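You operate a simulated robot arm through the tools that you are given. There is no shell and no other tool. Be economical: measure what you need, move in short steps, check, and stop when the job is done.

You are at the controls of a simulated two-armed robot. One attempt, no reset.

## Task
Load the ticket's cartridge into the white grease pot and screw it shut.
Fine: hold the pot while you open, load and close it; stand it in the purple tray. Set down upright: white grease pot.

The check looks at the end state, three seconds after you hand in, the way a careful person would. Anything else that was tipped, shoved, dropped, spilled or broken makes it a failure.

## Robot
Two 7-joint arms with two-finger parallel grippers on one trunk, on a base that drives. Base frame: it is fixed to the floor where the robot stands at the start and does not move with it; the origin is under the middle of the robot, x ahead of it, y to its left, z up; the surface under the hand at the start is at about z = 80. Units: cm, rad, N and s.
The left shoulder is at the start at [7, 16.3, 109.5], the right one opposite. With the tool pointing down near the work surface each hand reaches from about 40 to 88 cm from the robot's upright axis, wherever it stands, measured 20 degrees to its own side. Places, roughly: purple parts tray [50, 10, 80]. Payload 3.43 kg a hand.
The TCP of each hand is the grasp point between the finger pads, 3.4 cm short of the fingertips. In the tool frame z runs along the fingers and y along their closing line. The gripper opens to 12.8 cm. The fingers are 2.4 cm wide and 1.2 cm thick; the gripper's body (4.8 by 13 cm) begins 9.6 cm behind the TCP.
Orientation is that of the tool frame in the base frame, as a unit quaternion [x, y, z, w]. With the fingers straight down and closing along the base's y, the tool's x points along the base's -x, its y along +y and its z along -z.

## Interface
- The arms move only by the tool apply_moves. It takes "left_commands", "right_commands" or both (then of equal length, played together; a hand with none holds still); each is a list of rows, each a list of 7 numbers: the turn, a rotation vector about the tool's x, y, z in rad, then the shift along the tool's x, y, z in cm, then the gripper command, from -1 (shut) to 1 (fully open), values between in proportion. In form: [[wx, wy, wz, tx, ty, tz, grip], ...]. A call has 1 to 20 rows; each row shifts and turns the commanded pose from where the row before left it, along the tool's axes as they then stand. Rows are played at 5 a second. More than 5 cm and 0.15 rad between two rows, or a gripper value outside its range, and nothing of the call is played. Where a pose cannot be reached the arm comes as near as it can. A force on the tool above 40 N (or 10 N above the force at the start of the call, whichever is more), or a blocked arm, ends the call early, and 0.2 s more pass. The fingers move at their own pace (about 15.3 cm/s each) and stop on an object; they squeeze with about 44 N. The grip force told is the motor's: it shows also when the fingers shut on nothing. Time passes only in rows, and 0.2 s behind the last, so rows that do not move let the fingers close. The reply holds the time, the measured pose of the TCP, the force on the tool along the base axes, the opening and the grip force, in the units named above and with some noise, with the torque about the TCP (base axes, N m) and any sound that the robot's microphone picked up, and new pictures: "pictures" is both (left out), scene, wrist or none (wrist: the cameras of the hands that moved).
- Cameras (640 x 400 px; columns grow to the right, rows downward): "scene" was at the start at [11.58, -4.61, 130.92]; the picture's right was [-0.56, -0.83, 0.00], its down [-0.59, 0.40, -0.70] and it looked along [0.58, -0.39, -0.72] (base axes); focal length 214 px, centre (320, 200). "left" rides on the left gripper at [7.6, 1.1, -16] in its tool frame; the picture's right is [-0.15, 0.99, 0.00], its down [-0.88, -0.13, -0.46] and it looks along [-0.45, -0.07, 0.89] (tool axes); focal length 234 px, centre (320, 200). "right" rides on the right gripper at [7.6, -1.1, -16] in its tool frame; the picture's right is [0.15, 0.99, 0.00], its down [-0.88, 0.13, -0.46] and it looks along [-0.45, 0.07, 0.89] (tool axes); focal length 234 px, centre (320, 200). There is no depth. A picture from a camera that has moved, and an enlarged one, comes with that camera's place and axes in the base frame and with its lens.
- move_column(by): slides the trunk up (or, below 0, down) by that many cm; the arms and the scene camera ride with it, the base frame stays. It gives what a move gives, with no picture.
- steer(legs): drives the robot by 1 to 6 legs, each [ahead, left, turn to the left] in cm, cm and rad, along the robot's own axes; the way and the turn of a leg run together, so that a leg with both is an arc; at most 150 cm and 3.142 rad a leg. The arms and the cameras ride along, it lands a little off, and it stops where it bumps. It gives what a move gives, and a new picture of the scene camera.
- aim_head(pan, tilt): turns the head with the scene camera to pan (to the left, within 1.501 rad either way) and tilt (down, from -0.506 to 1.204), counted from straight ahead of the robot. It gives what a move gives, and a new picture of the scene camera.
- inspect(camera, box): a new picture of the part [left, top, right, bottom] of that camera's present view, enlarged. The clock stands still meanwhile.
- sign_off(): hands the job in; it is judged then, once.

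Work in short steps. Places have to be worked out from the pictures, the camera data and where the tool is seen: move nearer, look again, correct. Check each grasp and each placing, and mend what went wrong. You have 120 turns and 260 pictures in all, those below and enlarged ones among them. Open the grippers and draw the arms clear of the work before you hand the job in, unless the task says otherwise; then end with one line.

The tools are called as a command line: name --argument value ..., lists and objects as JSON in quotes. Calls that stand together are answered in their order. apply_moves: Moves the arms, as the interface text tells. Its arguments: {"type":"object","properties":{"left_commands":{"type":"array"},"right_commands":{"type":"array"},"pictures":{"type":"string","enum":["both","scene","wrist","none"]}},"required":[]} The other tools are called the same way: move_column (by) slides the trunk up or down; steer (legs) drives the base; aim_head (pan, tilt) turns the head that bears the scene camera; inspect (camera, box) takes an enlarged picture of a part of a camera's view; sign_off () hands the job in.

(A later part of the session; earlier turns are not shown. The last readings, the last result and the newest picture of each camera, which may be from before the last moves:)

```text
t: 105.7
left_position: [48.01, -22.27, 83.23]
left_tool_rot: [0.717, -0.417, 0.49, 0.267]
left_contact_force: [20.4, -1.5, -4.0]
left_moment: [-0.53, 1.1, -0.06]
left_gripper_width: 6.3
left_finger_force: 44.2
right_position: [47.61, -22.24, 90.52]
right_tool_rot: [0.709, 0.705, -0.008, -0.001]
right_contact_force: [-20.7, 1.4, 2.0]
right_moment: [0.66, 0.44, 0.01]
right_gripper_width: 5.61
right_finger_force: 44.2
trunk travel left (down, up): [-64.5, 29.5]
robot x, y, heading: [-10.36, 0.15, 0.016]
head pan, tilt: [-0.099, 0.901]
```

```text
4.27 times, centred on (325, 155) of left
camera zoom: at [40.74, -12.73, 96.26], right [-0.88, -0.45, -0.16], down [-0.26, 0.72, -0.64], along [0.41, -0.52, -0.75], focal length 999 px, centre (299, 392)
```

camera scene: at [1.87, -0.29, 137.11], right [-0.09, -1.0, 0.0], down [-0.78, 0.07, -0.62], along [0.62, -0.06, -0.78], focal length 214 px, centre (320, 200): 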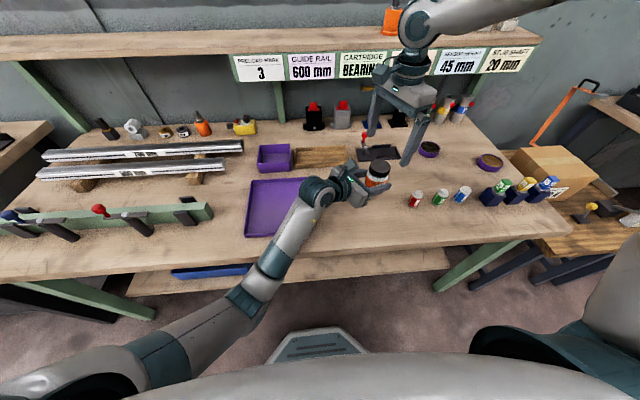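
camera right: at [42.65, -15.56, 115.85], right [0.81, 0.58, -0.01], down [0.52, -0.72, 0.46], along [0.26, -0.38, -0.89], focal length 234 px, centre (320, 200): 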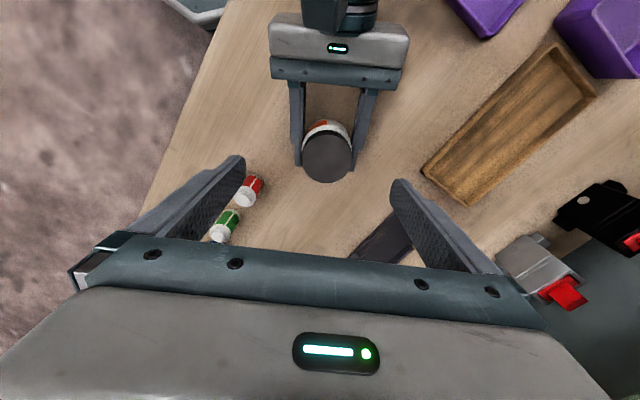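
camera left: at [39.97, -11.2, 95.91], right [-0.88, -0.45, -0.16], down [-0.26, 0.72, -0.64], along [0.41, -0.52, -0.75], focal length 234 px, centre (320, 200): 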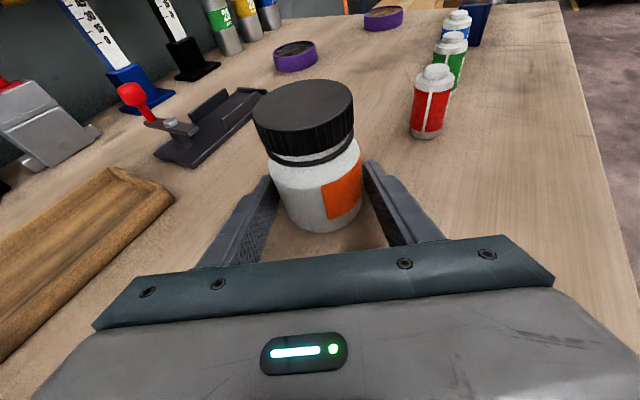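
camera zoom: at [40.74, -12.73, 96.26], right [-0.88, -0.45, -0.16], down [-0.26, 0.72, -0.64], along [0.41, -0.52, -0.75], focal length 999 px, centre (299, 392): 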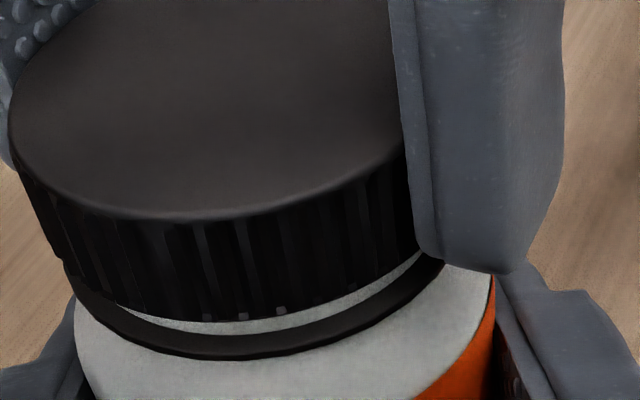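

Clockwise it turns freely and the gap closes, so the thread is intact and the counterclockwise resistance is its end. I'll turn back to that end and lift while still holding the torque.

apply_moves --right_commands '[[0, 0, -0.14, 0, 0, -0.012, -1], [0, 0, -0.14, 0, 0, -0.012, -1], [0, 0, -0.14, 0, 0, -0.012, -1], [0, 0, -0.14, 0, 0, -0.012, -1], [0, 0, -0.14, 0, 0, -0.012, -1], [0, 0, -0.14, 0, 0, -0.012, -1]]' --pictures "none"

apply_moves --right_commands '[[0, 0, -0.1, 0, 0, -0.01, -1], [0, 0, -0.1, 0, 0, -0.01, -1], [0, 0, -0.1, 0, 0, -0.01, -1]]' --pictures "none"

inspect --camera "left" --box '[250, 110, 400, 200]'

```text
t: 107.1
left_position: [47.96, -22.34, 83.05]
left_tool_rot: [0.717, -0.417, 0.491, 0.268]
left_contact_force: [19.0, -1.1, -6.0]
left_moment: [0.27, 1.6, -0.02]
left_gripper_width: 6.33
left_finger_force: 44.2
right_position: [47.9, -22.11, 90.57]
right_tool_rot: [0.359, 0.933, -0.006, -0.002]
right_contact_force: [-18.6, 1.1, 4.1]
right_moment: [-0.27, -0.25, -0.05]
right_gripper_width: 5.58
right_finger_force: 43.8
trunk travel left (down, up): [-64.5, 29.5]
robot x, y, heading: [-10.39, 0.15, 0.009]
head pan, tilt: [-0.099, 0.901]
```

```text
t: 107.9
left_position: [47.97, -22.24, 83.26]
left_tool_rot: [0.716, -0.418, 0.49, 0.27]
left_contact_force: [2.2, -1.2, 0.3]
left_moment: [0.02, 0.15, 0.03]
left_gripper_width: 6.34
left_finger_force: 43.6
right_position: [48.04, -22.2, 90.69]
right_tool_rot: [0.215, 0.977, -0.006, -0.003]
right_contact_force: [-2.3, 1.1, -1.6]
right_moment: [0.04, 0.03, -0.06]
right_gripper_width: 5.58
right_finger_force: 44.0
trunk travel left (down, up): [-64.5, 29.5]
robot x, y, heading: [-10.91, 0.68, 0.012]
head pan, tilt: [-0.099, 0.901]
```

```text
4.27 times, centred on (325, 155) of left
camera zoom: at [40.69, -12.74, 96.33], right [-0.88, -0.45, -0.16], down [-0.26, 0.72, -0.64], along [0.41, -0.52, -0.75], focal length 999 px, centre (299, 392)
```

zoom: 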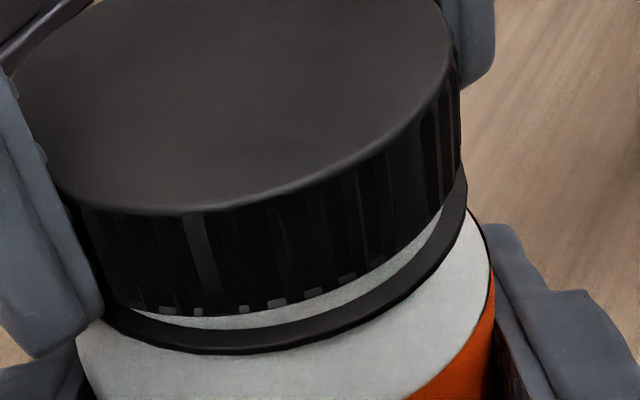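

No resistance at this angle now. I'll continue counterclockwise, watching the torque.

apply_moves --right_commands '[[0, 0, -0.12, 0, 0, -0.012, -1], [0, 0, -0.12, 0, 0, -0.012, -1], [0, 0, -0.12, 0, 0, -0.012, -1], [0, 0, -0.12, 0, 0, -0.012, -1], [0, 0, -0.12, 0, 0, -0.012, -1]]' --pictures "none"

inspect --camera "left" --box '[250, 110, 400, 200]'

```text
t: 109.1
left_position: [47.88, -22.39, 83.22]
left_tool_rot: [0.717, -0.416, 0.491, 0.268]
left_contact_force: [-2.0, -0.5, -1.2]
left_moment: [0.02, -0.2, 0.06]
left_gripper_width: 6.3
left_finger_force: 43.9
right_position: [47.96, -22.12, 90.84]
right_tool_rot: [-0.084, 0.996, -0.004, -0.005]
right_contact_force: [2.9, 1.2, -0.6]
right_moment: [0.04, -0.12, -0.02]
right_gripper_width: 5.63
right_finger_force: 44.2
trunk travel left (down, up): [-64.5, 29.5]
robot x, y, heading: [-10.61, 0.29, 0.008]
head pan, tilt: [-0.099, 0.901]
```

```text
4.27 times, centred on (325, 155) of left
camera zoom: at [40.71, -12.75, 96.3], right [-0.88, -0.45, -0.16], down [-0.26, 0.72, -0.64], along [0.41, -0.52, -0.75], focal length 999 px, centre (299, 392)
```

zoom: 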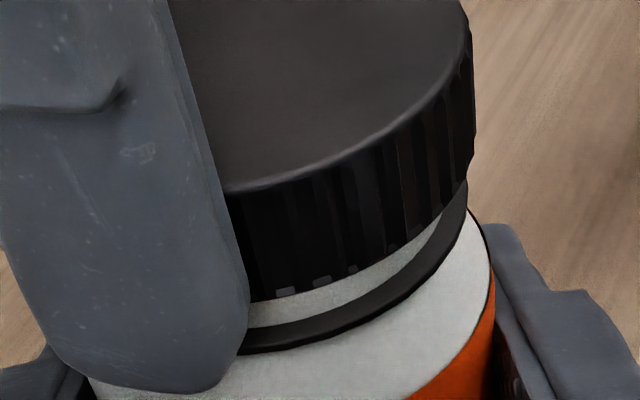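

The lid turns freely again with almost no load. Continuing.

apply_moves --right_commands '[[0, 0, -0.14, 0, 0, -0.016, -1], [0, 0, -0.14, 0, 0, -0.016, -1], [0, 0, -0.14, 0, 0, -0.016, -1], [0, 0, -0.14, 0, 0, -0.016, -1], [0, 0, -0.14, 0, 0, -0.016, -1], [0, 0, -0.14, 0, 0, -0.016, -1], [0, 0, -0.14, 0, 0, -0.016, -1]]' --pictures "none"

inspect --camera "left" --box '[250, 110, 400, 200]'

```text
t: 110.7
left_position: [48.07, -22.39, 83.31]
left_tool_rot: [0.717, -0.418, 0.49, 0.269]
left_contact_force: [-5.0, -8.9, -2.0]
left_moment: [0.45, -0.27, 0.17]
left_gripper_width: 6.31
left_finger_force: 43.6
right_position: [47.87, -21.93, 90.92]
right_tool_rot: [-0.543, 0.84, 0.0, -0.006]
right_contact_force: [5.4, 9.9, -0.7]
right_moment: [0.25, -0.14, -0.18]
right_gripper_width: 5.61
right_finger_force: 44.3
trunk travel left (down, up): [-64.5, 29.5]
robot x, y, heading: [-10.84, 0.15, 0.009]
head pan, tilt: [-0.099, 0.901]
```

```text
4.27 times, centred on (325, 155) of left
camera zoom: at [40.71, -12.75, 96.31], right [-0.88, -0.45, -0.16], down [-0.26, 0.72, -0.64], along [0.41, -0.52, -0.75], focal length 999 px, centre (299, 392)
```

zoom: 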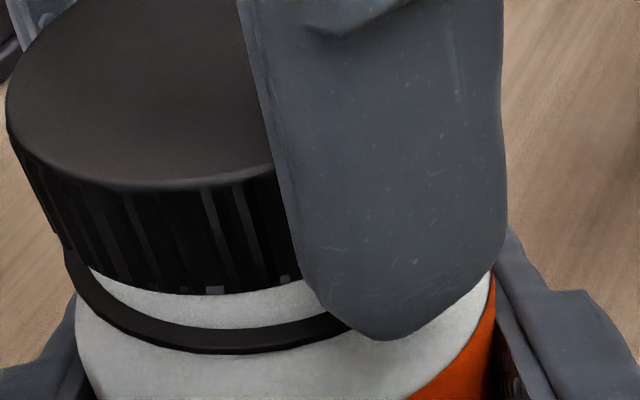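

apply_moves --right_commands '[[0, 0, -0.1, -0.12, -0.01, -0.012, -1], [0, 0, -0.14, 0, 0, -0.016, -1], [0, 0, -0.14, 0, 0, -0.016, -1], [0, 0, -0.14, 0, 0, -0.016, -1], [0, 0, -0.14, 0, 0, -0.016, -1], [0, 0, -0.14, 0, 0, -0.016, -1], [0, 0, -0.14, 0, 0, -0.016, -1]]' --pictures "none"

inspect --camera "left" --box '[250, 110, 400, 200]'

```text
t: 112.3
left_position: [48.07, -22.17, 83.21]
left_tool_rot: [0.717, -0.417, 0.491, 0.267]
left_contact_force: [6.6, -14.9, -0.5]
left_moment: [0.79, 0.4, 0.28]
left_gripper_width: 6.31
left_finger_force: 44.6
right_position: [47.8, -21.92, 90.92]
right_tool_rot: [0.864, -0.503, -0.002, 0.007]
right_contact_force: [-6.3, 14.4, -0.8]
right_moment: [0.37, 0.12, -0.28]
right_gripper_width: 5.65
right_finger_force: 44.7
trunk travel left (down, up): [-64.5, 29.5]
robot x, y, heading: [-10.4, 0.37, 0.01]
head pan, tilt: [-0.099, 0.901]
```

```text
4.27 times, centred on (325, 155) of left
camera zoom: at [40.73, -12.74, 96.32], right [-0.88, -0.45, -0.16], down [-0.26, 0.72, -0.64], along [0.41, -0.52, -0.75], focal length 999 px, centre (299, 392)
```

zoom: 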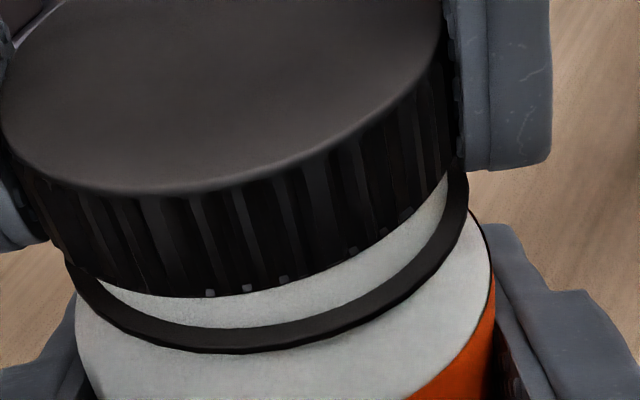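

apply_moves --right_commands '[[0, 0, -0.1, -0.16, -0.02, -0.012, -1], [0, 0, -0.14, 0, 0, -0.016, -1], [0, 0, -0.14, 0, 0, -0.016, -1], [0, 0, -0.14, 0, 0, -0.016, -1], [0, 0, -0.14, 0, 0, -0.016, -1], [0, 0, -0.14, 0, 0, -0.016, -1], [0, 0, -0.14, 0, 0, -0.016, -1]]' --pictures "none"

inspect --camera "left" --box '[250, 110, 400, 200]'

```text
t: 113.9
left_position: [48.07, -22.19, 83.23]
left_tool_rot: [0.717, -0.416, 0.491, 0.267]
left_contact_force: [15.2, 3.0, -0.1]
left_moment: [-0.22, 0.9, 0.11]
left_gripper_width: 6.33
left_finger_force: 44.1
right_position: [47.84, -21.76, 91.1]
right_tool_rot: [0.998, -0.058, -0.006, 0.006]
right_contact_force: [-16.2, -2.5, 0.0]
right_moment: [-0.04, 0.35, -0.17]
right_gripper_width: 5.63
right_finger_force: 43.5
trunk travel left (down, up): [-64.5, 29.5]
robot x, y, heading: [-10.41, 0.36, 0.012]
head pan, tilt: [-0.099, 0.901]
```

```text
4.27 times, centred on (325, 155) of left
camera zoom: at [40.77, -12.73, 96.31], right [-0.88, -0.46, -0.16], down [-0.26, 0.72, -0.64], along [0.41, -0.52, -0.75], focal length 999 px, centre (299, 392)
```

zoom: 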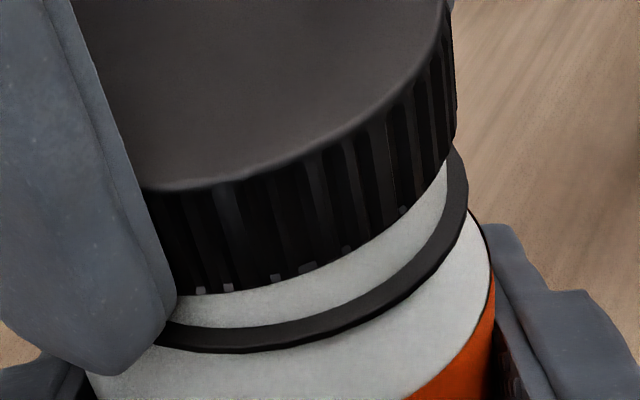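

The gap is now about 0.8 cm with the hand at the end of its stroke. I'll relieve the side force and test a small lift while still gripping.

apply_moves --right_commands '[[0, 0, 0, -0.15, 0.05, 0, -1], [0, 0, 0, 0, 0, -0.15, -1], [0, 0, 0, 0, 0, -0.15, -1], [0, 0, 0, 0, 0, 0, -1]]' --pictures "none"

inspect --camera "left" --box '[250, 110, 400, 200]'

```text
t: 114.9
left_position: [48.01, -22.3, 83.22]
left_tool_rot: [0.717, -0.417, 0.49, 0.268]
left_contact_force: [2.7, 9.0, 2.7]
left_moment: [-0.51, 0.26, -0.11]
left_gripper_width: 6.32
left_finger_force: 44.2
right_position: [47.86, -21.92, 91.45]
right_tool_rot: [0.998, -0.058, -0.004, 0.005]
right_contact_force: [-2.9, -8.0, -4.7]
right_moment: [-0.15, 0.0, 0.05]
right_gripper_width: 5.63
right_finger_force: 43.4
trunk travel left (down, up): [-64.5, 29.5]
robot x, y, heading: [-10.41, 0.07, 0.014]
head pan, tilt: [-0.099, 0.901]
```

```text
4.27 times, centred on (325, 155) of left
camera zoom: at [40.75, -12.73, 96.32], right [-0.88, -0.45, -0.16], down [-0.26, 0.72, -0.64], along [0.41, -0.52, -0.75], focal length 999 px, centre (299, 392)
```

zoom: 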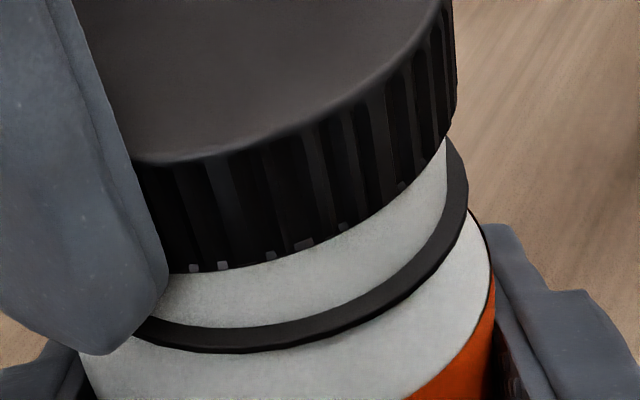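

It rose 0.35 cm with under 5 N, so the lid is free. I'll keep lifting gently.

apply_moves --right_commands '[[0, 0, 0, -0.02, 0.08, -0.2, -1], [0, 0, 0, 0, 0, -0.25, -1], [0, 0, 0, 0, 0, -0.25, -1], [0, 0, 0, 0, 0, -0.3, -1], [0, 0, 0, 0, 0, 0, -1]]' --pictures "none"

inspect --camera "left" --box '[220, 60, 400, 240]'

```text
t: 116.1
left_position: [47.9, -22.47, 83.28]
left_tool_rot: [0.717, -0.417, 0.49, 0.268]
left_contact_force: [-0.6, 0.1, -1.7]
left_moment: [0.03, 0.0, -0.02]
left_gripper_width: 6.31
left_finger_force: 43.8
right_position: [47.7, -21.74, 92.39]
right_tool_rot: [0.998, -0.059, -0.005, 0.007]
right_contact_force: [0.8, 0.1, 0.3]
right_moment: [0.02, -0.03, 0.02]
right_gripper_width: 5.64
right_finger_force: 43.9
trunk travel left (down, up): [-64.5, 29.5]
robot x, y, heading: [-10.39, 0.34, 0.008]
head pan, tilt: [-0.099, 0.901]
```

```text
2.22 times, centred on (310, 150) of left
camera zoom: at [40.73, -12.74, 96.32], right [-0.88, -0.45, -0.16], down [-0.26, 0.72, -0.64], along [0.41, -0.52, -0.75], focal length 520 px, centre (342, 311)
```

zoom: 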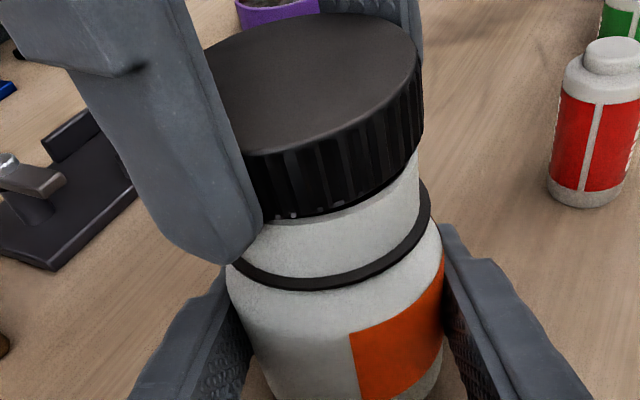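

The lid is off with no load left. I'll lift it clear and carry it to the empty bench spot near (54, -38).

apply_moves --right_commands '[[0, 0, 0, 0, 0, -2, -1], [0, 0, 0, 0, 0, -3, -1], [0, 0, 0, 0, 0, -3, -1], [0, 0, 0, 2.02, 3.88, 0, -1], [0, 0, 0, 2.02, 3.88, 0, -1], [0, 0, 0, 2.02, 3.88, 0, -1], [0, 0, 0, 2.02, 3.88, 0, -1], [0, 0, 0, 0, 0, 0, -1]]'

inspect --camera "left" --box '[220, 60, 400, 240]'

```text
t: 117.9
left_position: [47.87, -22.2, 83.21]
left_tool_rot: [0.717, -0.417, 0.49, 0.269]
left_contact_force: [0.1, 0.7, -1.1]
left_moment: [0.01, 0.01, -0.02]
left_gripper_width: 6.29
left_finger_force: 44.3
right_position: [54.0, -38.41, 100.52]
right_tool_rot: [0.998, -0.058, -0.005, 0.005]
right_contact_force: [-0.6, 0.1, 0.7]
right_moment: [0.02, 0.0, 0.01]
right_gripper_width: 5.65
right_finger_force: 44.3
trunk travel left (down, up): [-64.5, 29.5]
robot x, y, heading: [-10.23, 0.32, 0.015]
head pan, tilt: [-0.099, 0.901]
camera scene: at [1.67, -0.25, 137.12], right [-0.09, -1.0, 0.0], down [-0.78, 0.07, -0.62], along [0.62, -0.06, -0.78], focal length 214 px, centre (320, 200)
camera right: at [61.92, -38.02, 116.59], right [0.03, -1.0, 0.01], down [-0.89, -0.02, 0.47], along [-0.46, -0.02, -0.89], focal length 234 px, centre (320, 200)
```

scene: 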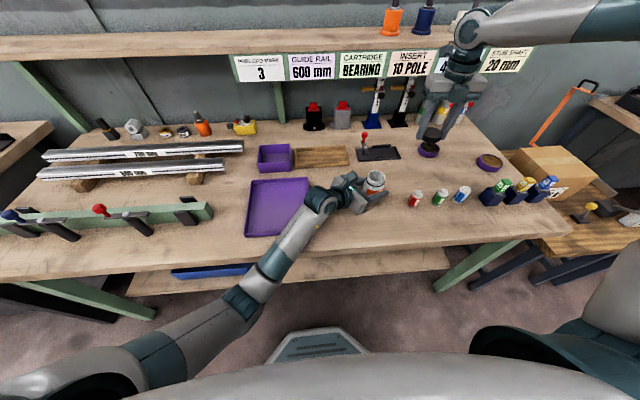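
right: 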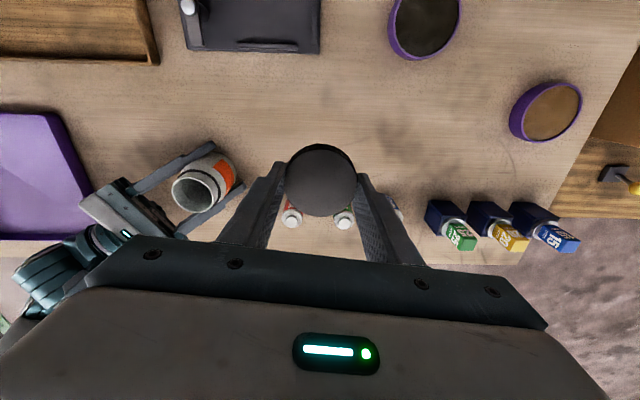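

```text
2.22 times, centred on (310, 150) of left
camera zoom: at [40.7, -12.71, 96.28], right [-0.88, -0.45, -0.16], down [-0.26, 0.72, -0.64], along [0.41, -0.52, -0.75], focal length 520 px, centre (342, 311)
```

zoom: 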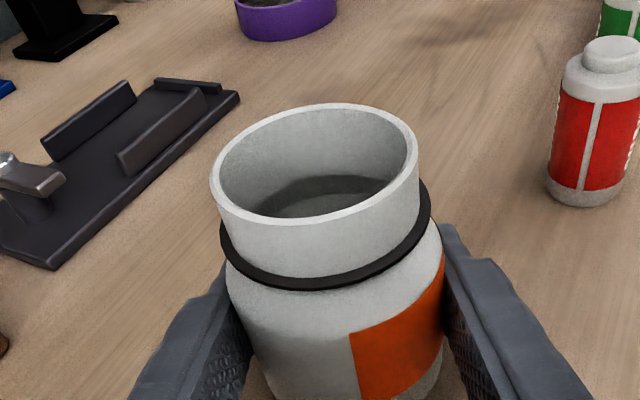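

The pot is open and empty inside. I'll lower the lid toward the bench at (54, -38).

apply_moves --right_commands '[[0, 0, 0, 0, 0, 4, -1], [0, 0, 0, 0, 0, 4, -1], [0, 0, 0, 0, 0, 4, -1], [0, 0, 0, 0, 0, 3, -1], [0, 0, 0, 0, 0, 1, -1], [0, 0, 0, 0, 0, 0.3, -1], [0, 0, 0, 0, 0, 0, -1]]' --pictures "none"

inspect --camera "scene" --box '[370, 120, 480, 210]'

```text
t: 119.5
left_position: [47.98, -22.34, 83.22]
left_tool_rot: [0.716, -0.418, 0.49, 0.269]
left_contact_force: [0.2, -0.4, -0.9]
left_moment: [0.01, 0.0, -0.03]
left_gripper_width: 6.29
left_finger_force: 44.0
right_position: [53.77, -38.34, 84.25]
right_tool_rot: [0.998, -0.058, -0.004, 0.006]
right_contact_force: [0.5, 0.1, -0.1]
right_moment: [0.03, -0.02, 0.01]
right_gripper_width: 5.64
right_finger_force: 43.7
trunk travel left (down, up): [-64.5, 29.5]
robot x, y, heading: [-10.18, 0.78, 0.01]
head pan, tilt: [-0.099, 0.901]
```

```text
4.44 times, centred on (425, 165) of scene
camera zoom: at [1.68, -0.29, 137.13], right [-0.09, -1.0, 0.0], down [-0.78, 0.07, -0.62], along [0.62, -0.06, -0.78], focal length 953 px, centre (-147, 356)
```

zoom: 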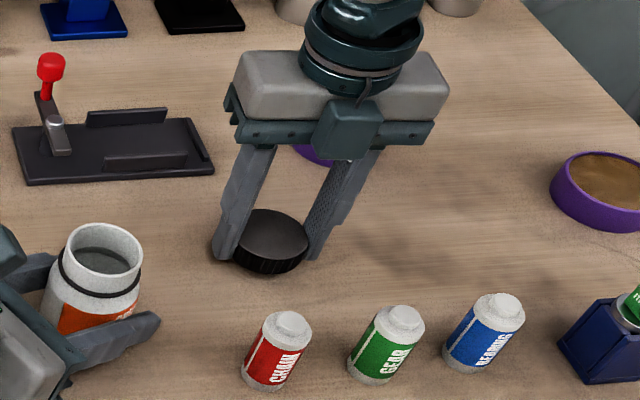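

Nearly down. I'll go down in fine steps until contact.

apply_moves --right_commands '[[0, 0, 0, 0, 0, 0.2, -1], [0, 0, 0, 0, 0, 0.15, -1], [0, 0, 0, 0, 0, 0, -1]]' --pictures "none"

```text
t: 120.3
left_position: [48.08, -22.18, 83.27]
left_tool_rot: [0.717, -0.417, 0.49, 0.268]
left_contact_force: [-0.3, 1.0, -2.0]
left_moment: [0.01, 0.01, -0.03]
left_gripper_width: 6.31
left_finger_force: 44.2
right_position: [53.8, -38.52, 83.96]
right_tool_rot: [0.998, -0.059, -0.004, 0.006]
right_contact_force: [0.5, 0.1, 0.7]
right_moment: [0.01, 0.02, -0.01]
right_gripper_width: 5.65
right_finger_force: 44.6
trunk travel left (down, up): [-64.5, 29.5]
robot x, y, heading: [-10.74, -0.17, 0.01]
head pan, tilt: [-0.099, 0.901]
```

apply_moves --right_commands '[[0, 0, 0, 0, 0, 0.15, -1], [0, 0, 0, 0, 0, 0.1, -1], [0, 0, 0, 0, 0, 0, -1]]' --pictures "none"

inspect --camera "scene" --box '[400, 155, 460, 195]'

```text
t: 121.1
left_position: [48.0, -22.33, 83.28]
left_tool_rot: [0.716, -0.418, 0.49, 0.269]
left_contact_force: [0.5, -0.7, -0.8]
left_moment: [-0.03, 0.02, -0.01]
left_gripper_width: 6.32
left_finger_force: 43.8
right_position: [53.94, -38.41, 83.71]
right_tool_rot: [0.998, -0.059, -0.006, 0.005]
right_contact_force: [-0.1, 0.0, -1.4]
right_moment: [0.01, -0.02, 0.0]
right_gripper_width: 5.64
right_finger_force: 43.5
trunk travel left (down, up): [-64.5, 29.5]
robot x, y, heading: [-10.99, 0.45, 0.004]
head pan, tilt: [-0.099, 0.901]
```

```text
10.00 times, centred on (430, 175) of scene
camera zoom: at [1.69, -0.29, 137.13], right [-0.09, -1.0, 0.0], down [-0.78, 0.07, -0.62], along [0.62, -0.06, -0.78], focal length 2145 px, centre (-780, 450)
```

zoom: 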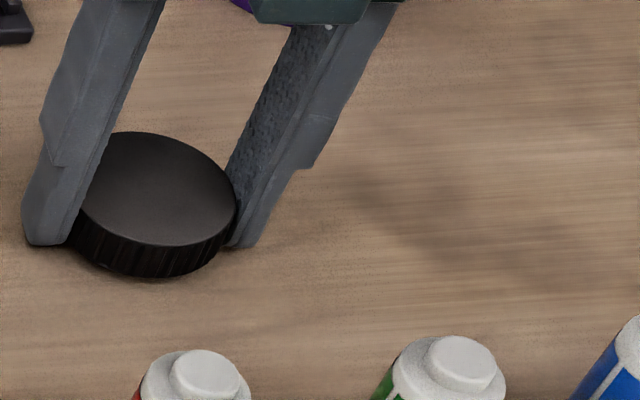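

apply_moves --right_commands '[[0, 0, 0, 0, 0, 0.1, -1], [0, 0, 0, 0, 0, 0.1, -1], [0, 0, 0, 0, 0, 0, -1]]' --pictures "none"

```text
t: 121.9
left_position: [48.05, -22.2, 83.3]
left_tool_rot: [0.716, -0.417, 0.49, 0.269]
left_contact_force: [-0.8, -0.2, -1.8]
left_moment: [-0.01, -0.02, 0.04]
left_gripper_width: 6.32
left_finger_force: 44.1
right_position: [53.96, -38.44, 83.47]
right_tool_rot: [0.998, -0.058, -0.005, 0.006]
right_contact_force: [-1.2, 0.9, 1.4]
right_moment: [0.04, 0.06, 0.01]
right_gripper_width: 5.66
right_finger_force: 43.7
trunk travel left (down, up): [-64.5, 29.5]
robot x, y, heading: [-10.69, -0.07, 0.01]
head pan, tilt: [-0.099, 0.901]
```

It's at the surface now. I'll open and raise the hand, then check the lid.

apply_moves --right_commands '[[0, 0, 0, 0, 0, 0, 0.0], [0, 0, 0, 0, 0, 0, 0.3], [0, 0, 0, 0, 0, -2, 0.5], [0, 0, 0, 0, 0, -4, 0.7], [0, 0, 0, 0, 0, -4, 1], [0, 0, 0, 0, 0, -4, 1]]'

inspect --camera "scene" --box '[350, 150, 500, 230]'

```text
t: 123.3
left_position: [48.03, -22.31, 83.21]
left_tool_rot: [0.717, -0.417, 0.49, 0.268]
left_contact_force: [-0.5, -0.8, -1.3]
left_moment: [0.0, -0.02, 0.01]
left_gripper_width: 6.33
left_finger_force: 44.0
right_position: [54.07, -38.29, 97.54]
right_tool_rot: [0.998, -0.058, -0.005, 0.006]
right_contact_force: [0.3, 0.4, -0.2]
right_moment: [0.0, 0.0, 0.01]
right_gripper_width: 12.8
right_finger_force: 0.0
trunk travel left (down, up): [-64.5, 29.5]
robot x, y, heading: [-10.33, 0.34, 0.012]
head pan, tilt: [-0.099, 0.901]
camera scene: at [1.68, -0.28, 137.13], right [-0.09, -1.0, 0.0], down [-0.78, 0.07, -0.62], along [0.62, -0.06, -0.78], focal length 214 px, centre (320, 200)
camera right: at [61.79, -37.91, 113.63], right [0.03, -1.0, 0.01], down [-0.89, -0.02, 0.47], along [-0.46, -0.02, -0.89], focal length 234 px, centre (320, 200)
```

scene: 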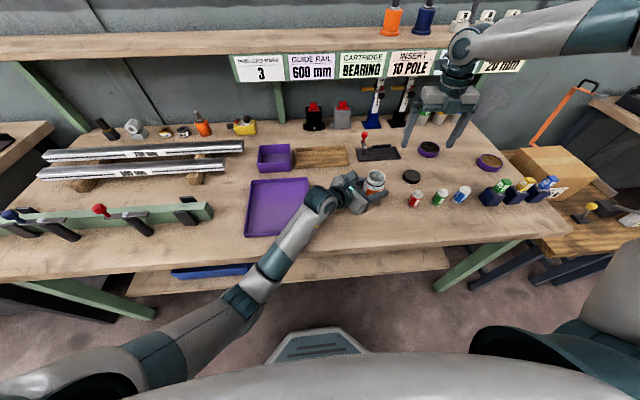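
right: 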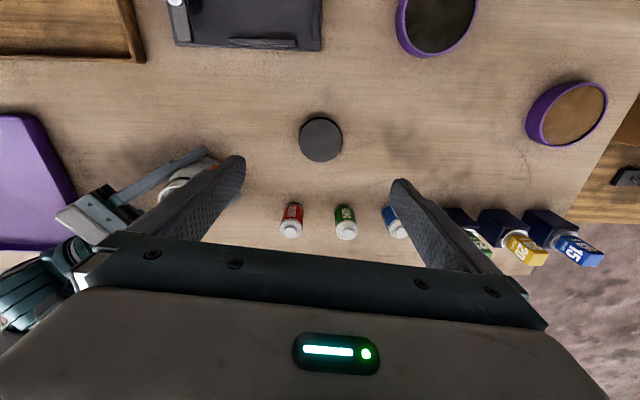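

```text
4.27 times, centred on (425, 190) of scene
camera zoom: at [1.68, -0.28, 137.13], right [-0.09, -1.0, 0.0], down [-0.78, 0.07, -0.62], along [0.62, -0.06, -0.78], focal length 915 px, centre (-128, 243)
```

zoom: 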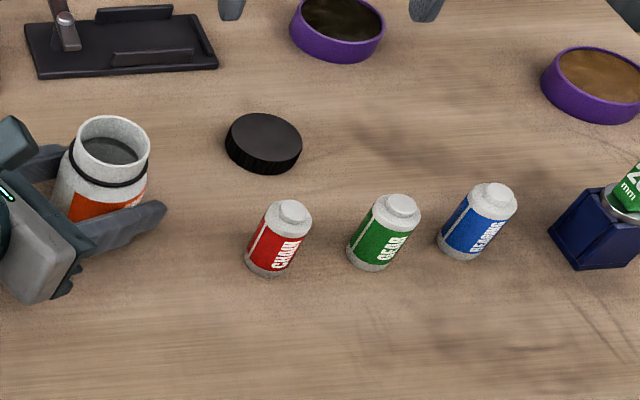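

The lid rests flat on the bench. Now I'll move the right hand above the blue cartridge at about (42.4, -51).

apply_moves --right_commands '[[0, 0, 0, -2.53, 3.48, 0, 1], [0, 0, 0, -2.53, 3.48, 0, 0.6], [0, 0, 0, -2.53, 3.48, 0, 0.2], [0, 0, 0, -2.53, 3.48, 0, 0], [0, 0, 0, 0, 0, 0, 0]]' --pictures "wrist"

inspect --camera "scene" --box '[400, 110, 530, 220]'

```text
t: 124.5
left_position: [47.91, -22.33, 83.17]
left_tool_rot: [0.717, -0.417, 0.49, 0.269]
left_contact_force: [0.6, 0.5, -1.1]
left_moment: [0.0, -0.02, 0.01]
left_gripper_width: 6.31
left_finger_force: 43.9
right_position: [42.45, -50.95, 97.57]
right_tool_rot: [0.998, -0.057, -0.005, 0.006]
right_contact_force: [0.9, -0.3, 0.0]
right_moment: [-0.02, 0.0, 0.01]
right_gripper_width: 6.41
right_finger_force: 0.1
trunk travel left (down, up): [-64.5, 29.5]
robot x, y, heading: [-10.78, 0.53, 0.013]
head pan, tilt: [-0.099, 0.901]
camera right: at [50.2, -50.55, 113.66], right [0.03, -1.0, 0.01], down [-0.89, -0.02, 0.47], along [-0.46, -0.02, -0.89], focal length 234 px, centre (320, 200)
```

right: 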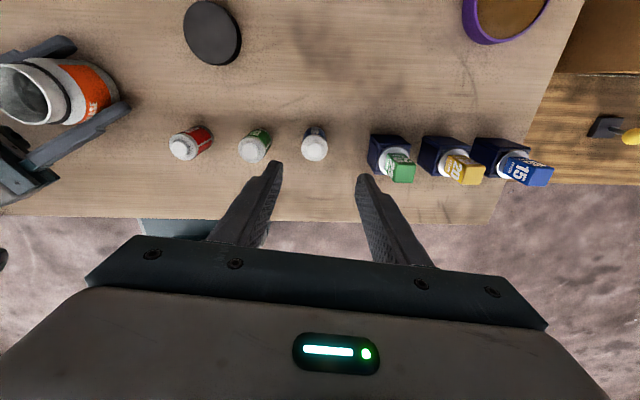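

```text
3.64 times, centred on (465, 165) of scene
camera zoom: at [1.69, -0.32, 137.13], right [-0.09, -1.0, 0.0], down [-0.78, 0.07, -0.62], along [0.62, -0.05, -0.78], focal length 780 px, centre (-207, 327)
```

zoom: 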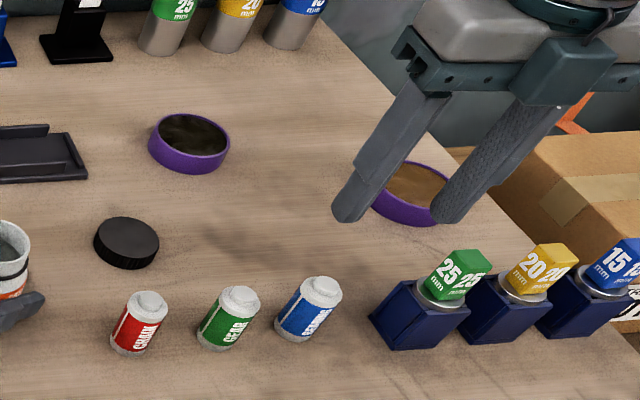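

The wrist view puts the cartridge about 0.6 cm off along the finger line. I'll correct, lower to z 91.5 and look again.

apply_moves --right_commands '[[0, 0, 0, 0, -0.55, 3, 0], [0, 0, 0, 0, 0, 3, 0], [0, 0, 0, 0, 0, 0, 0]]' --pictures "wrist"

inspect --camera "scene" --box '[430, 140, 510, 210]'

inspect --camera "left" --box '[360, 0, 520, 120]'

```text
t: 125.3
left_position: [47.97, -22.31, 83.16]
left_tool_rot: [0.717, -0.417, 0.49, 0.268]
left_contact_force: [0.4, -0.4, -1.5]
left_moment: [0.01, 0.0, -0.01]
left_gripper_width: 6.31
left_finger_force: 44.2
right_position: [42.31, -50.4, 91.63]
right_tool_rot: [0.998, -0.058, -0.005, 0.005]
right_contact_force: [-0.2, -0.2, -0.6]
right_moment: [0.03, 0.01, -0.03]
right_gripper_width: 6.41
right_finger_force: 0.0
trunk travel left (down, up): [-64.5, 29.5]
robot x, y, heading: [-10.37, 0.56, 0.008]
head pan, tilt: [-0.099, 0.901]
camera right: at [50.17, -50.09, 107.68], right [0.03, -1.0, 0.01], down [-0.89, -0.02, 0.46], along [-0.46, -0.02, -0.89], focal length 234 px, centre (320, 200)
```

right: 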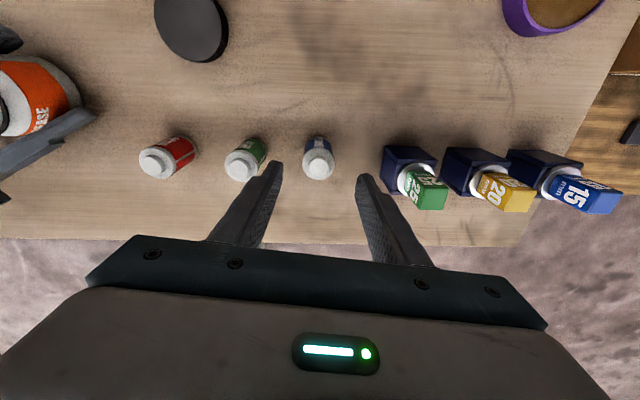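

```text
5.71 times, centred on (470, 175) of scene
camera zoom: at [1.68, -0.35, 137.13], right [-0.09, -1.0, 0.0], down [-0.78, 0.07, -0.62], along [0.62, -0.05, -0.78], focal length 1226 px, centre (-537, 343)
```

zoom: 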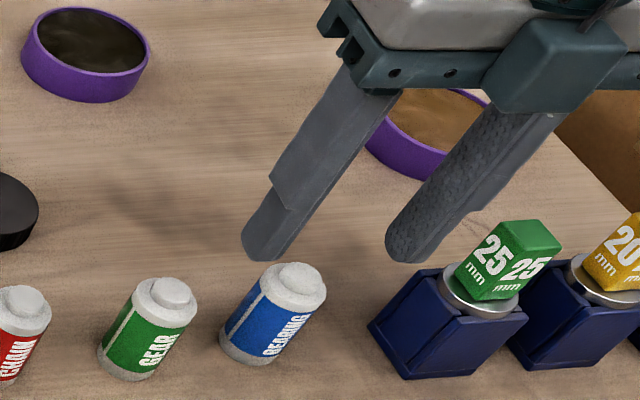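

```text
3.33 times, centred on (440, 60) of left
camera zoom: at [40.72, -12.76, 96.29], right [-0.88, -0.45, -0.16], down [-0.26, 0.72, -0.64], along [0.41, -0.52, -0.75], focal length 781 px, centre (-80, 667)
```

zoom: 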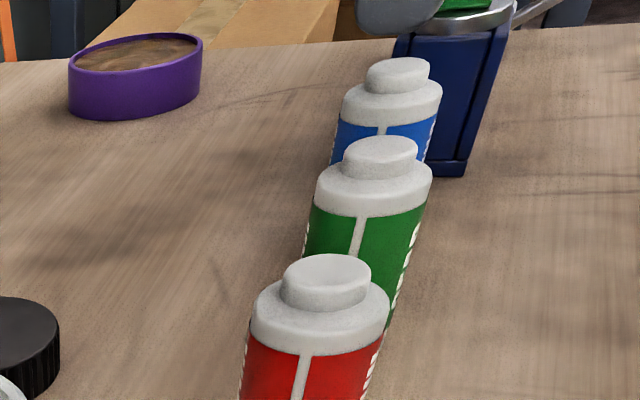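

Centred within 0.2 cm and clear of the neighbours. I'll descend 4.2 cm so the tips grip the top of the body, and close.

apply_moves --right_commands '[[0, 0, 0, 0, -0.1, 2, 0], [0, 0, 0, 0, 0, 1.5, 0], [0, 0, 0, 0, 0, 0.7, 0], [0, 0, 0, 0, 0, 0, -0.3], [0, 0, 0, 0, 0, 0, -1], [0, 0, 0, 0, 0, 0, -1]]' --pictures "wrist"

inspect --camera "scene" --box '[430, 140, 510, 210]'

```text
t: 126.7
left_position: [47.98, -22.35, 83.19]
left_tool_rot: [0.717, -0.417, 0.491, 0.268]
left_contact_force: [0.3, 0.3, -1.7]
left_moment: [-0.01, 0.02, 0.03]
left_gripper_width: 6.33
left_finger_force: 44.2
right_position: [42.24, -50.4, 87.51]
right_tool_rot: [0.998, -0.058, -0.006, 0.006]
right_contact_force: [-0.1, -0.1, 0.4]
right_moment: [-0.02, -0.03, 0.02]
right_gripper_width: 3.04
right_finger_force: 43.6
trunk travel left (down, up): [-64.5, 29.5]
robot x, y, heading: [-10.2, 0.64, 0.01]
head pan, tilt: [-0.099, 0.901]
camera right: at [50.07, -50.02, 103.52], right [0.03, -1.0, 0.01], down [-0.89, -0.02, 0.47], along [-0.46, -0.02, -0.89], focal length 234 px, centre (320, 200)
```

right: 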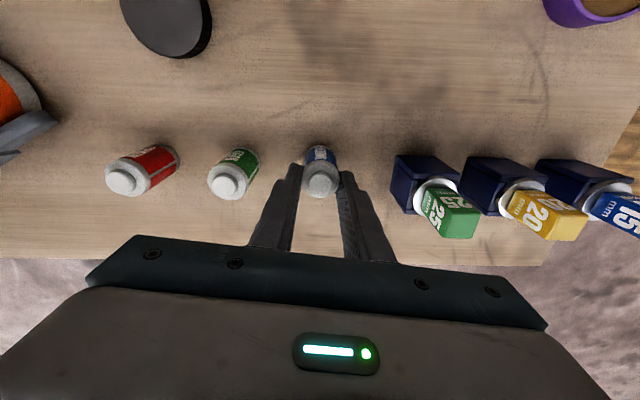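

```text
5.71 times, centred on (470, 175) of scene
camera zoom: at [1.69, -0.33, 137.13], right [-0.09, -1.0, 0.0], down [-0.78, 0.07, -0.62], along [0.62, -0.05, -0.78], focal length 1226 px, centre (-537, 343)
```

zoom: 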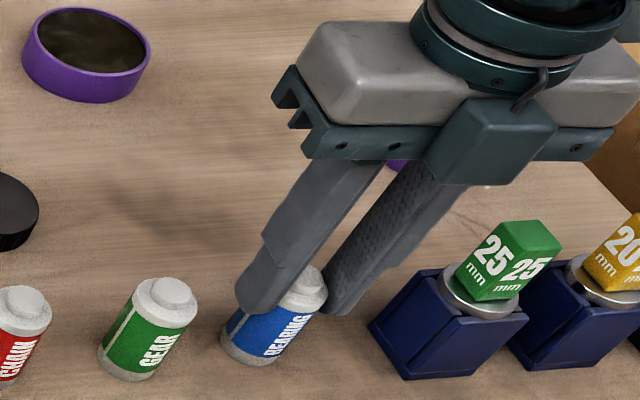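

Gripped at 3.04 cm. I'll regrip 0.6 cm higher so less of the fingers stops at the pot rim and the release drop is smaller, then lift.

apply_moves --right_commands '[[0, 0, 0, 0, 0, 0, -0.2], [0, 0, 0, 0, 0, -0.6, -0.2], [0, 0, 0, 0, 0, 0, -0.5], [0, 0, 0, 0, 0, 0, -1], [0, 0, 0, 0, 0, 0, -1], [0, 0, 0, 0, 0, -1, -1], [0, 0, 0, 0, 0, -3, -1], [0, 0, 0, 0, 0, -4, -1], [0, 0, 0, 0, 0, -4, -1], [0, 0, 0, 0, 0, 0, -1]]' --pictures "wrist"

inspect --camera "scene" --box '[410, 110, 520, 200]'

```text
t: 128.9
left_position: [48.05, -22.29, 83.27]
left_tool_rot: [0.717, -0.416, 0.491, 0.267]
left_contact_force: [0.6, -0.6, -2.8]
left_moment: [-0.01, -0.01, -0.02]
left_gripper_width: 6.32
left_finger_force: 43.9
right_position: [42.29, -50.63, 100.07]
right_tool_rot: [0.998, -0.058, -0.005, 0.006]
right_contact_force: [-0.1, -0.5, 0.5]
right_moment: [0.0, 0.0, 0.01]
right_gripper_width: 3.03
right_finger_force: 44.4
trunk travel left (down, up): [-64.5, 29.5]
robot x, y, heading: [-10.33, 0.47, 0.008]
head pan, tilt: [-0.099, 0.901]
camera right: at [50.21, -50.12, 116.15], right [0.03, -1.0, 0.01], down [-0.88, -0.02, 0.47], along [-0.46, -0.02, -0.89], focal length 234 px, centre (320, 200)
```

right: 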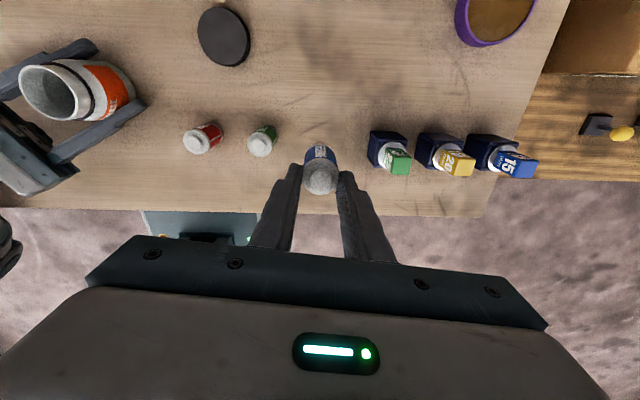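

```text
4.44 times, centred on (465, 155) of scene
camera zoom: at [1.69, -0.33, 137.13], right [-0.09, -1.0, 0.0], down [-0.78, 0.07, -0.62], along [0.62, -0.05, -0.78], focal length 953 px, centre (-324, 400)
```

zoom: 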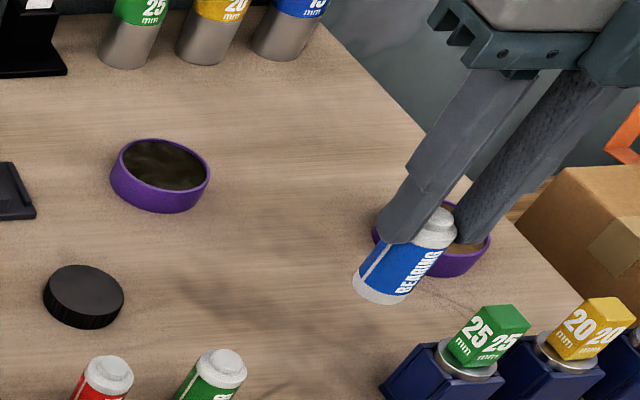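

The blue cartridge is held. I'll carry it over the pot mouth at about (47.9, -22.05), with its bottom near z 92.

apply_moves --right_commands '[[0, 0, 0, 0.373, -4.84, 0, -1], [0, 0, 0, 0.373, -4.84, 0, -1], [0, 0, 0, 0.373, -4.84, 0, -1], [0, 0, 0, 0.373, -4.84, 0, -1], [0, 0, 0, 0.373, -4.84, 0, -1], [0, 0, 0, 0.373, -4.84, 0, -1], [0, 0, 0, 0, 0, 0, -1]]' --pictures "wrist"

inspect --camera "left" --box '[200, 0, 420, 220]'

inspect --camera "scene" --box '[330, 110, 430, 200]'

```text
t: 130.5
left_position: [48.0, -22.29, 83.26]
left_tool_rot: [0.716, -0.417, 0.491, 0.269]
left_contact_force: [-0.8, -0.9, -0.8]
left_moment: [0.0, 0.01, 0.01]
left_gripper_width: 6.29
left_finger_force: 43.3
right_position: [48.12, -21.62, 99.68]
right_tool_rot: [0.998, -0.058, -0.005, 0.005]
right_contact_force: [-1.1, 0.0, -0.9]
right_moment: [0.01, 0.0, 0.03]
right_gripper_width: 3.02
right_finger_force: 44.3
trunk travel left (down, up): [-64.5, 29.5]
robot x, y, heading: [-10.32, 0.52, 0.008]
head pan, tilt: [-0.099, 0.901]
camera right: at [55.94, -21.29, 115.81], right [0.03, -1.0, 0.01], down [-0.89, -0.02, 0.47], along [-0.46, -0.02, -0.89], focal length 234 px, centre (320, 200)
```

right: 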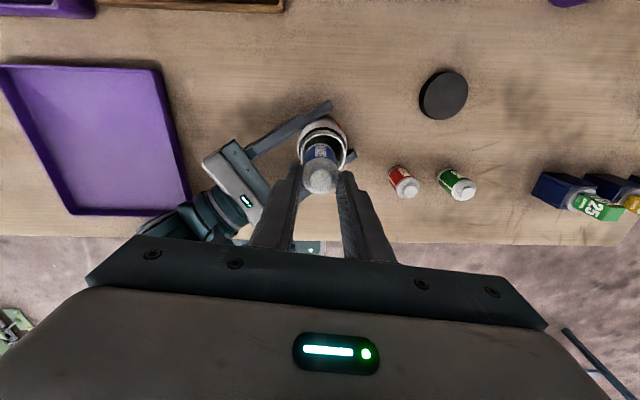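

```text
1.82 times, centred on (310, 110) of left
camera zoom: at [40.73, -12.77, 96.29], right [-0.88, -0.45, -0.16], down [-0.26, 0.72, -0.64], along [0.41, -0.52, -0.75], focal length 426 px, centre (338, 364)
```

zoom: 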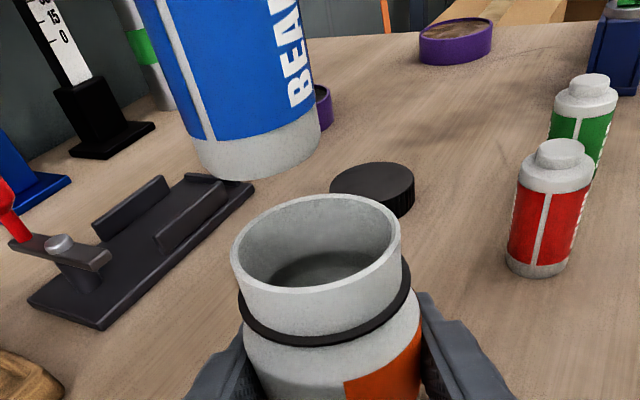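

```text
4.44 times, centred on (380, 155) of scene
camera zoom: at [1.68, -0.37, 137.13], right [-0.09, -1.0, 0.0], down [-0.78, 0.07, -0.62], along [0.62, -0.05, -0.78], focal length 953 px, centre (53, 400)
```

zoom: 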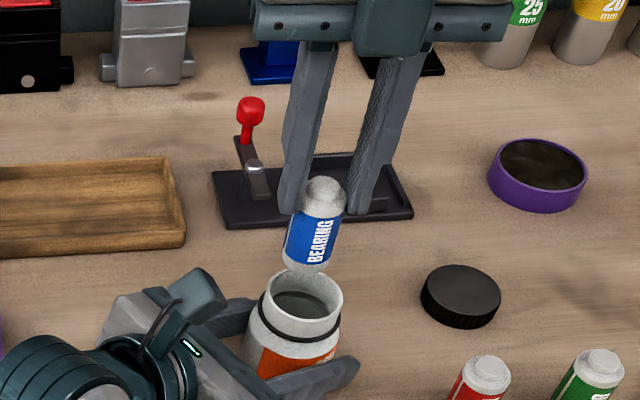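

Pot mouth centre is near (48, -22.05), so the cartridge needs about 0.45 cm toward -y. I'll shift, lower until its bottom is just above the rim, and compare.

apply_moves --right_commands '[[0, 0, 0, 0.05, 0.45, 1.2, -1], [0, 0, 0, 0, 0, 1.2, -1], [0, 0, 0, 0, 0, 0, -1]]' --pictures "wrist"

inspect --camera "left" --box '[200, 0, 420, 220]'

inspect --camera "scene" --box '[350, 140, 410, 195]'

inspect --camera "right" --box '[270, 100, 370, 210]'

```text
t: 131.3
left_position: [48.04, -22.33, 83.29]
left_tool_rot: [0.717, -0.417, 0.491, 0.268]
left_contact_force: [-0.9, -0.4, -2.1]
left_moment: [0.04, -0.01, -0.03]
left_gripper_width: 6.31
left_finger_force: 43.9
right_position: [48.05, -22.19, 97.33]
right_tool_rot: [0.998, -0.059, -0.005, 0.006]
right_contact_force: [0.9, 0.5, -0.7]
right_moment: [0.0, 0.02, 0.03]
right_gripper_width: 3.01
right_finger_force: 43.8
trunk travel left (down, up): [-64.5, 29.5]
robot x, y, heading: [-10.48, 0.32, 0.01]
head pan, tilt: [-0.099, 0.901]
camera right: at [55.81, -21.81, 113.31], right [0.03, -1.0, 0.01], down [-0.89, -0.02, 0.46], along [-0.46, -0.02, -0.89], focal length 234 px, centre (320, 200)
```

right: 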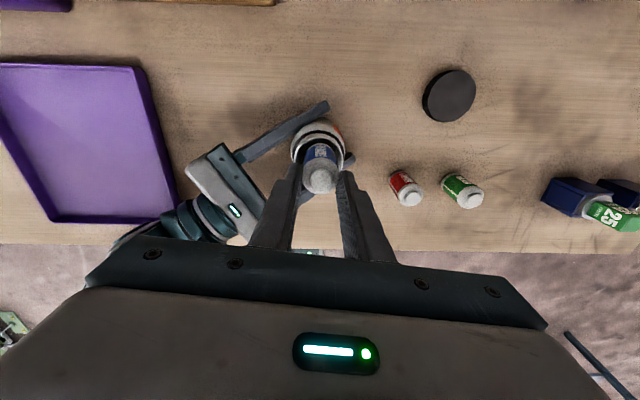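

```text
1.82 times, centred on (310, 110) of left
camera zoom: at [40.74, -12.74, 96.3], right [-0.88, -0.45, -0.16], down [-0.26, 0.72, -0.64], along [0.41, -0.52, -0.75], focal length 426 px, centre (338, 364)
```

zoom: 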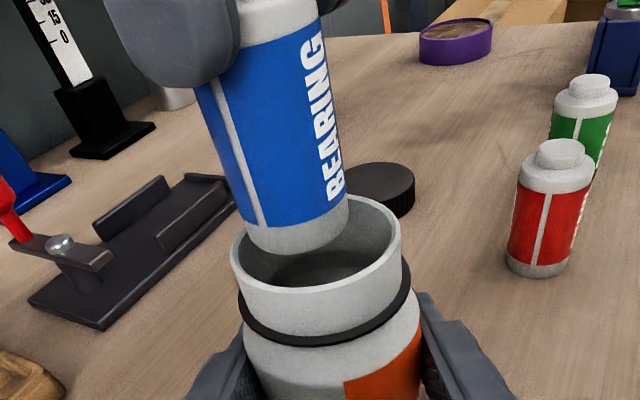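

```text
7.27 times, centred on (380, 168) of scene
camera zoom: at [1.69, -0.33, 137.13], right [-0.09, -1.0, 0.0], down [-0.78, 0.07, -0.62], along [0.62, -0.05, -0.78], focal length 1560 px, centre (-116, 436)
```

zoom: 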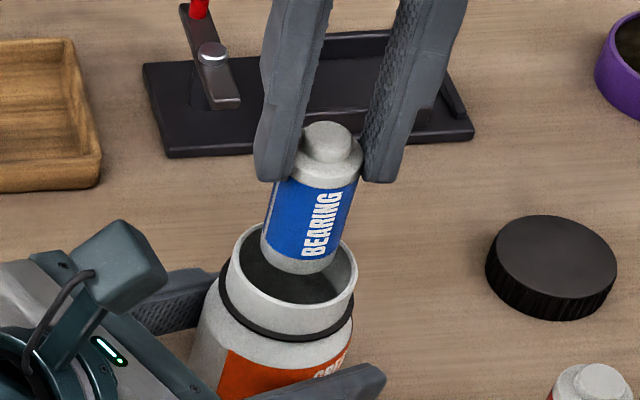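

```text
3.64 times, centred on (320, 155) of right
camera zoom: at [55.81, -21.81, 113.31], right [0.03, -1.0, 0.01], down [-0.89, -0.02, 0.46], along [-0.46, -0.02, -0.89], focal length 852 px, centre (320, 364)
```

zoom: 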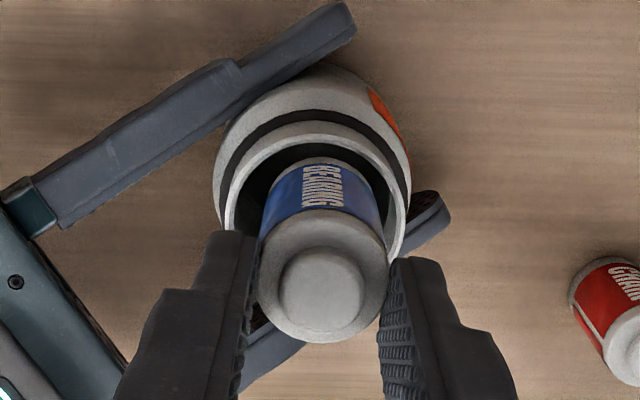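

The three views suggest the cartridge is about 0.4 cm too far +x and 0.25 cm too far -y. I'll shift and lower it into the mouth in steps.

apply_moves --right_commands '[[0, 0, 0, -0.37, -0.16, 0.5, -1], [0, 0, 0, 0, 0, 0.8, -1], [0, 0, 0, 0, 0, 0.7, -1], [0, 0, 0, 0, 0, 0, -1]]' --pictures "none"

inspect --camera "left" --box '[240, 50, 400, 210]'

inspect --camera "scene" --box '[350, 140, 410, 195]'

```text
t: 132.3
left_position: [48.04, -22.31, 83.27]
left_tool_rot: [0.717, -0.416, 0.491, 0.268]
left_contact_force: [-0.7, -0.4, -1.4]
left_moment: [0.01, -0.01, 0.0]
left_gripper_width: 6.31
left_finger_force: 44.3
right_position: [47.63, -21.95, 95.26]
right_tool_rot: [0.998, -0.058, -0.005, 0.006]
right_contact_force: [0.2, 0.6, -0.3]
right_moment: [0.01, 0.02, 0.02]
right_gripper_width: 3.03
right_finger_force: 43.9
trunk travel left (down, up): [-64.5, 29.5]
robot x, y, heading: [-10.24, 0.22, 0.011]
head pan, tilt: [-0.099, 0.901]
```

```text
2.50 times, centred on (320, 130) of left
camera zoom: at [40.73, -12.73, 96.31], right [-0.88, -0.45, -0.16], down [-0.26, 0.72, -0.64], along [0.41, -0.52, -0.75], focal length 585 px, centre (320, 375)
```

zoom: 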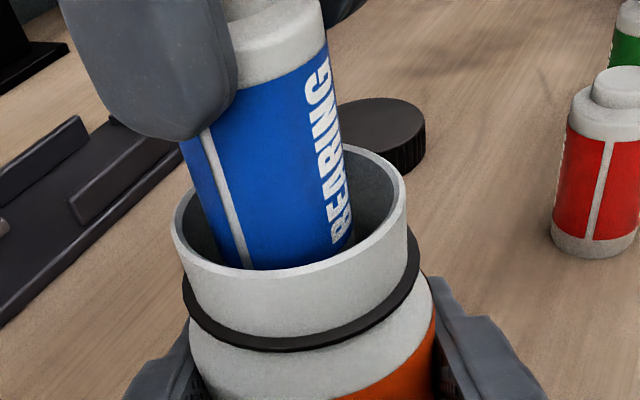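

```text
7.27 times, centred on (380, 168) of scene
camera zoom: at [1.69, -0.32, 137.13], right [-0.09, -1.0, 0.0], down [-0.78, 0.07, -0.62], along [0.62, -0.05, -0.78], focal length 1560 px, centre (-116, 436)
```

zoom: 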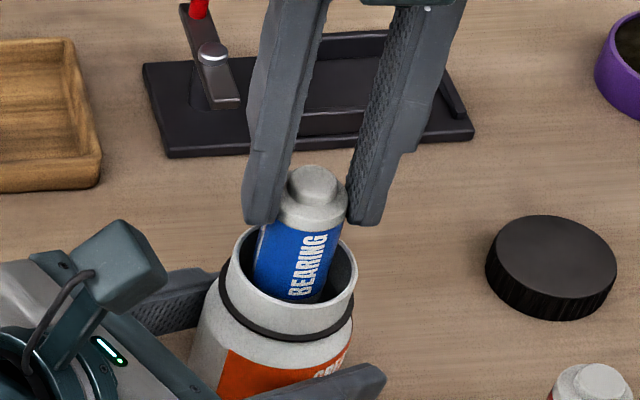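

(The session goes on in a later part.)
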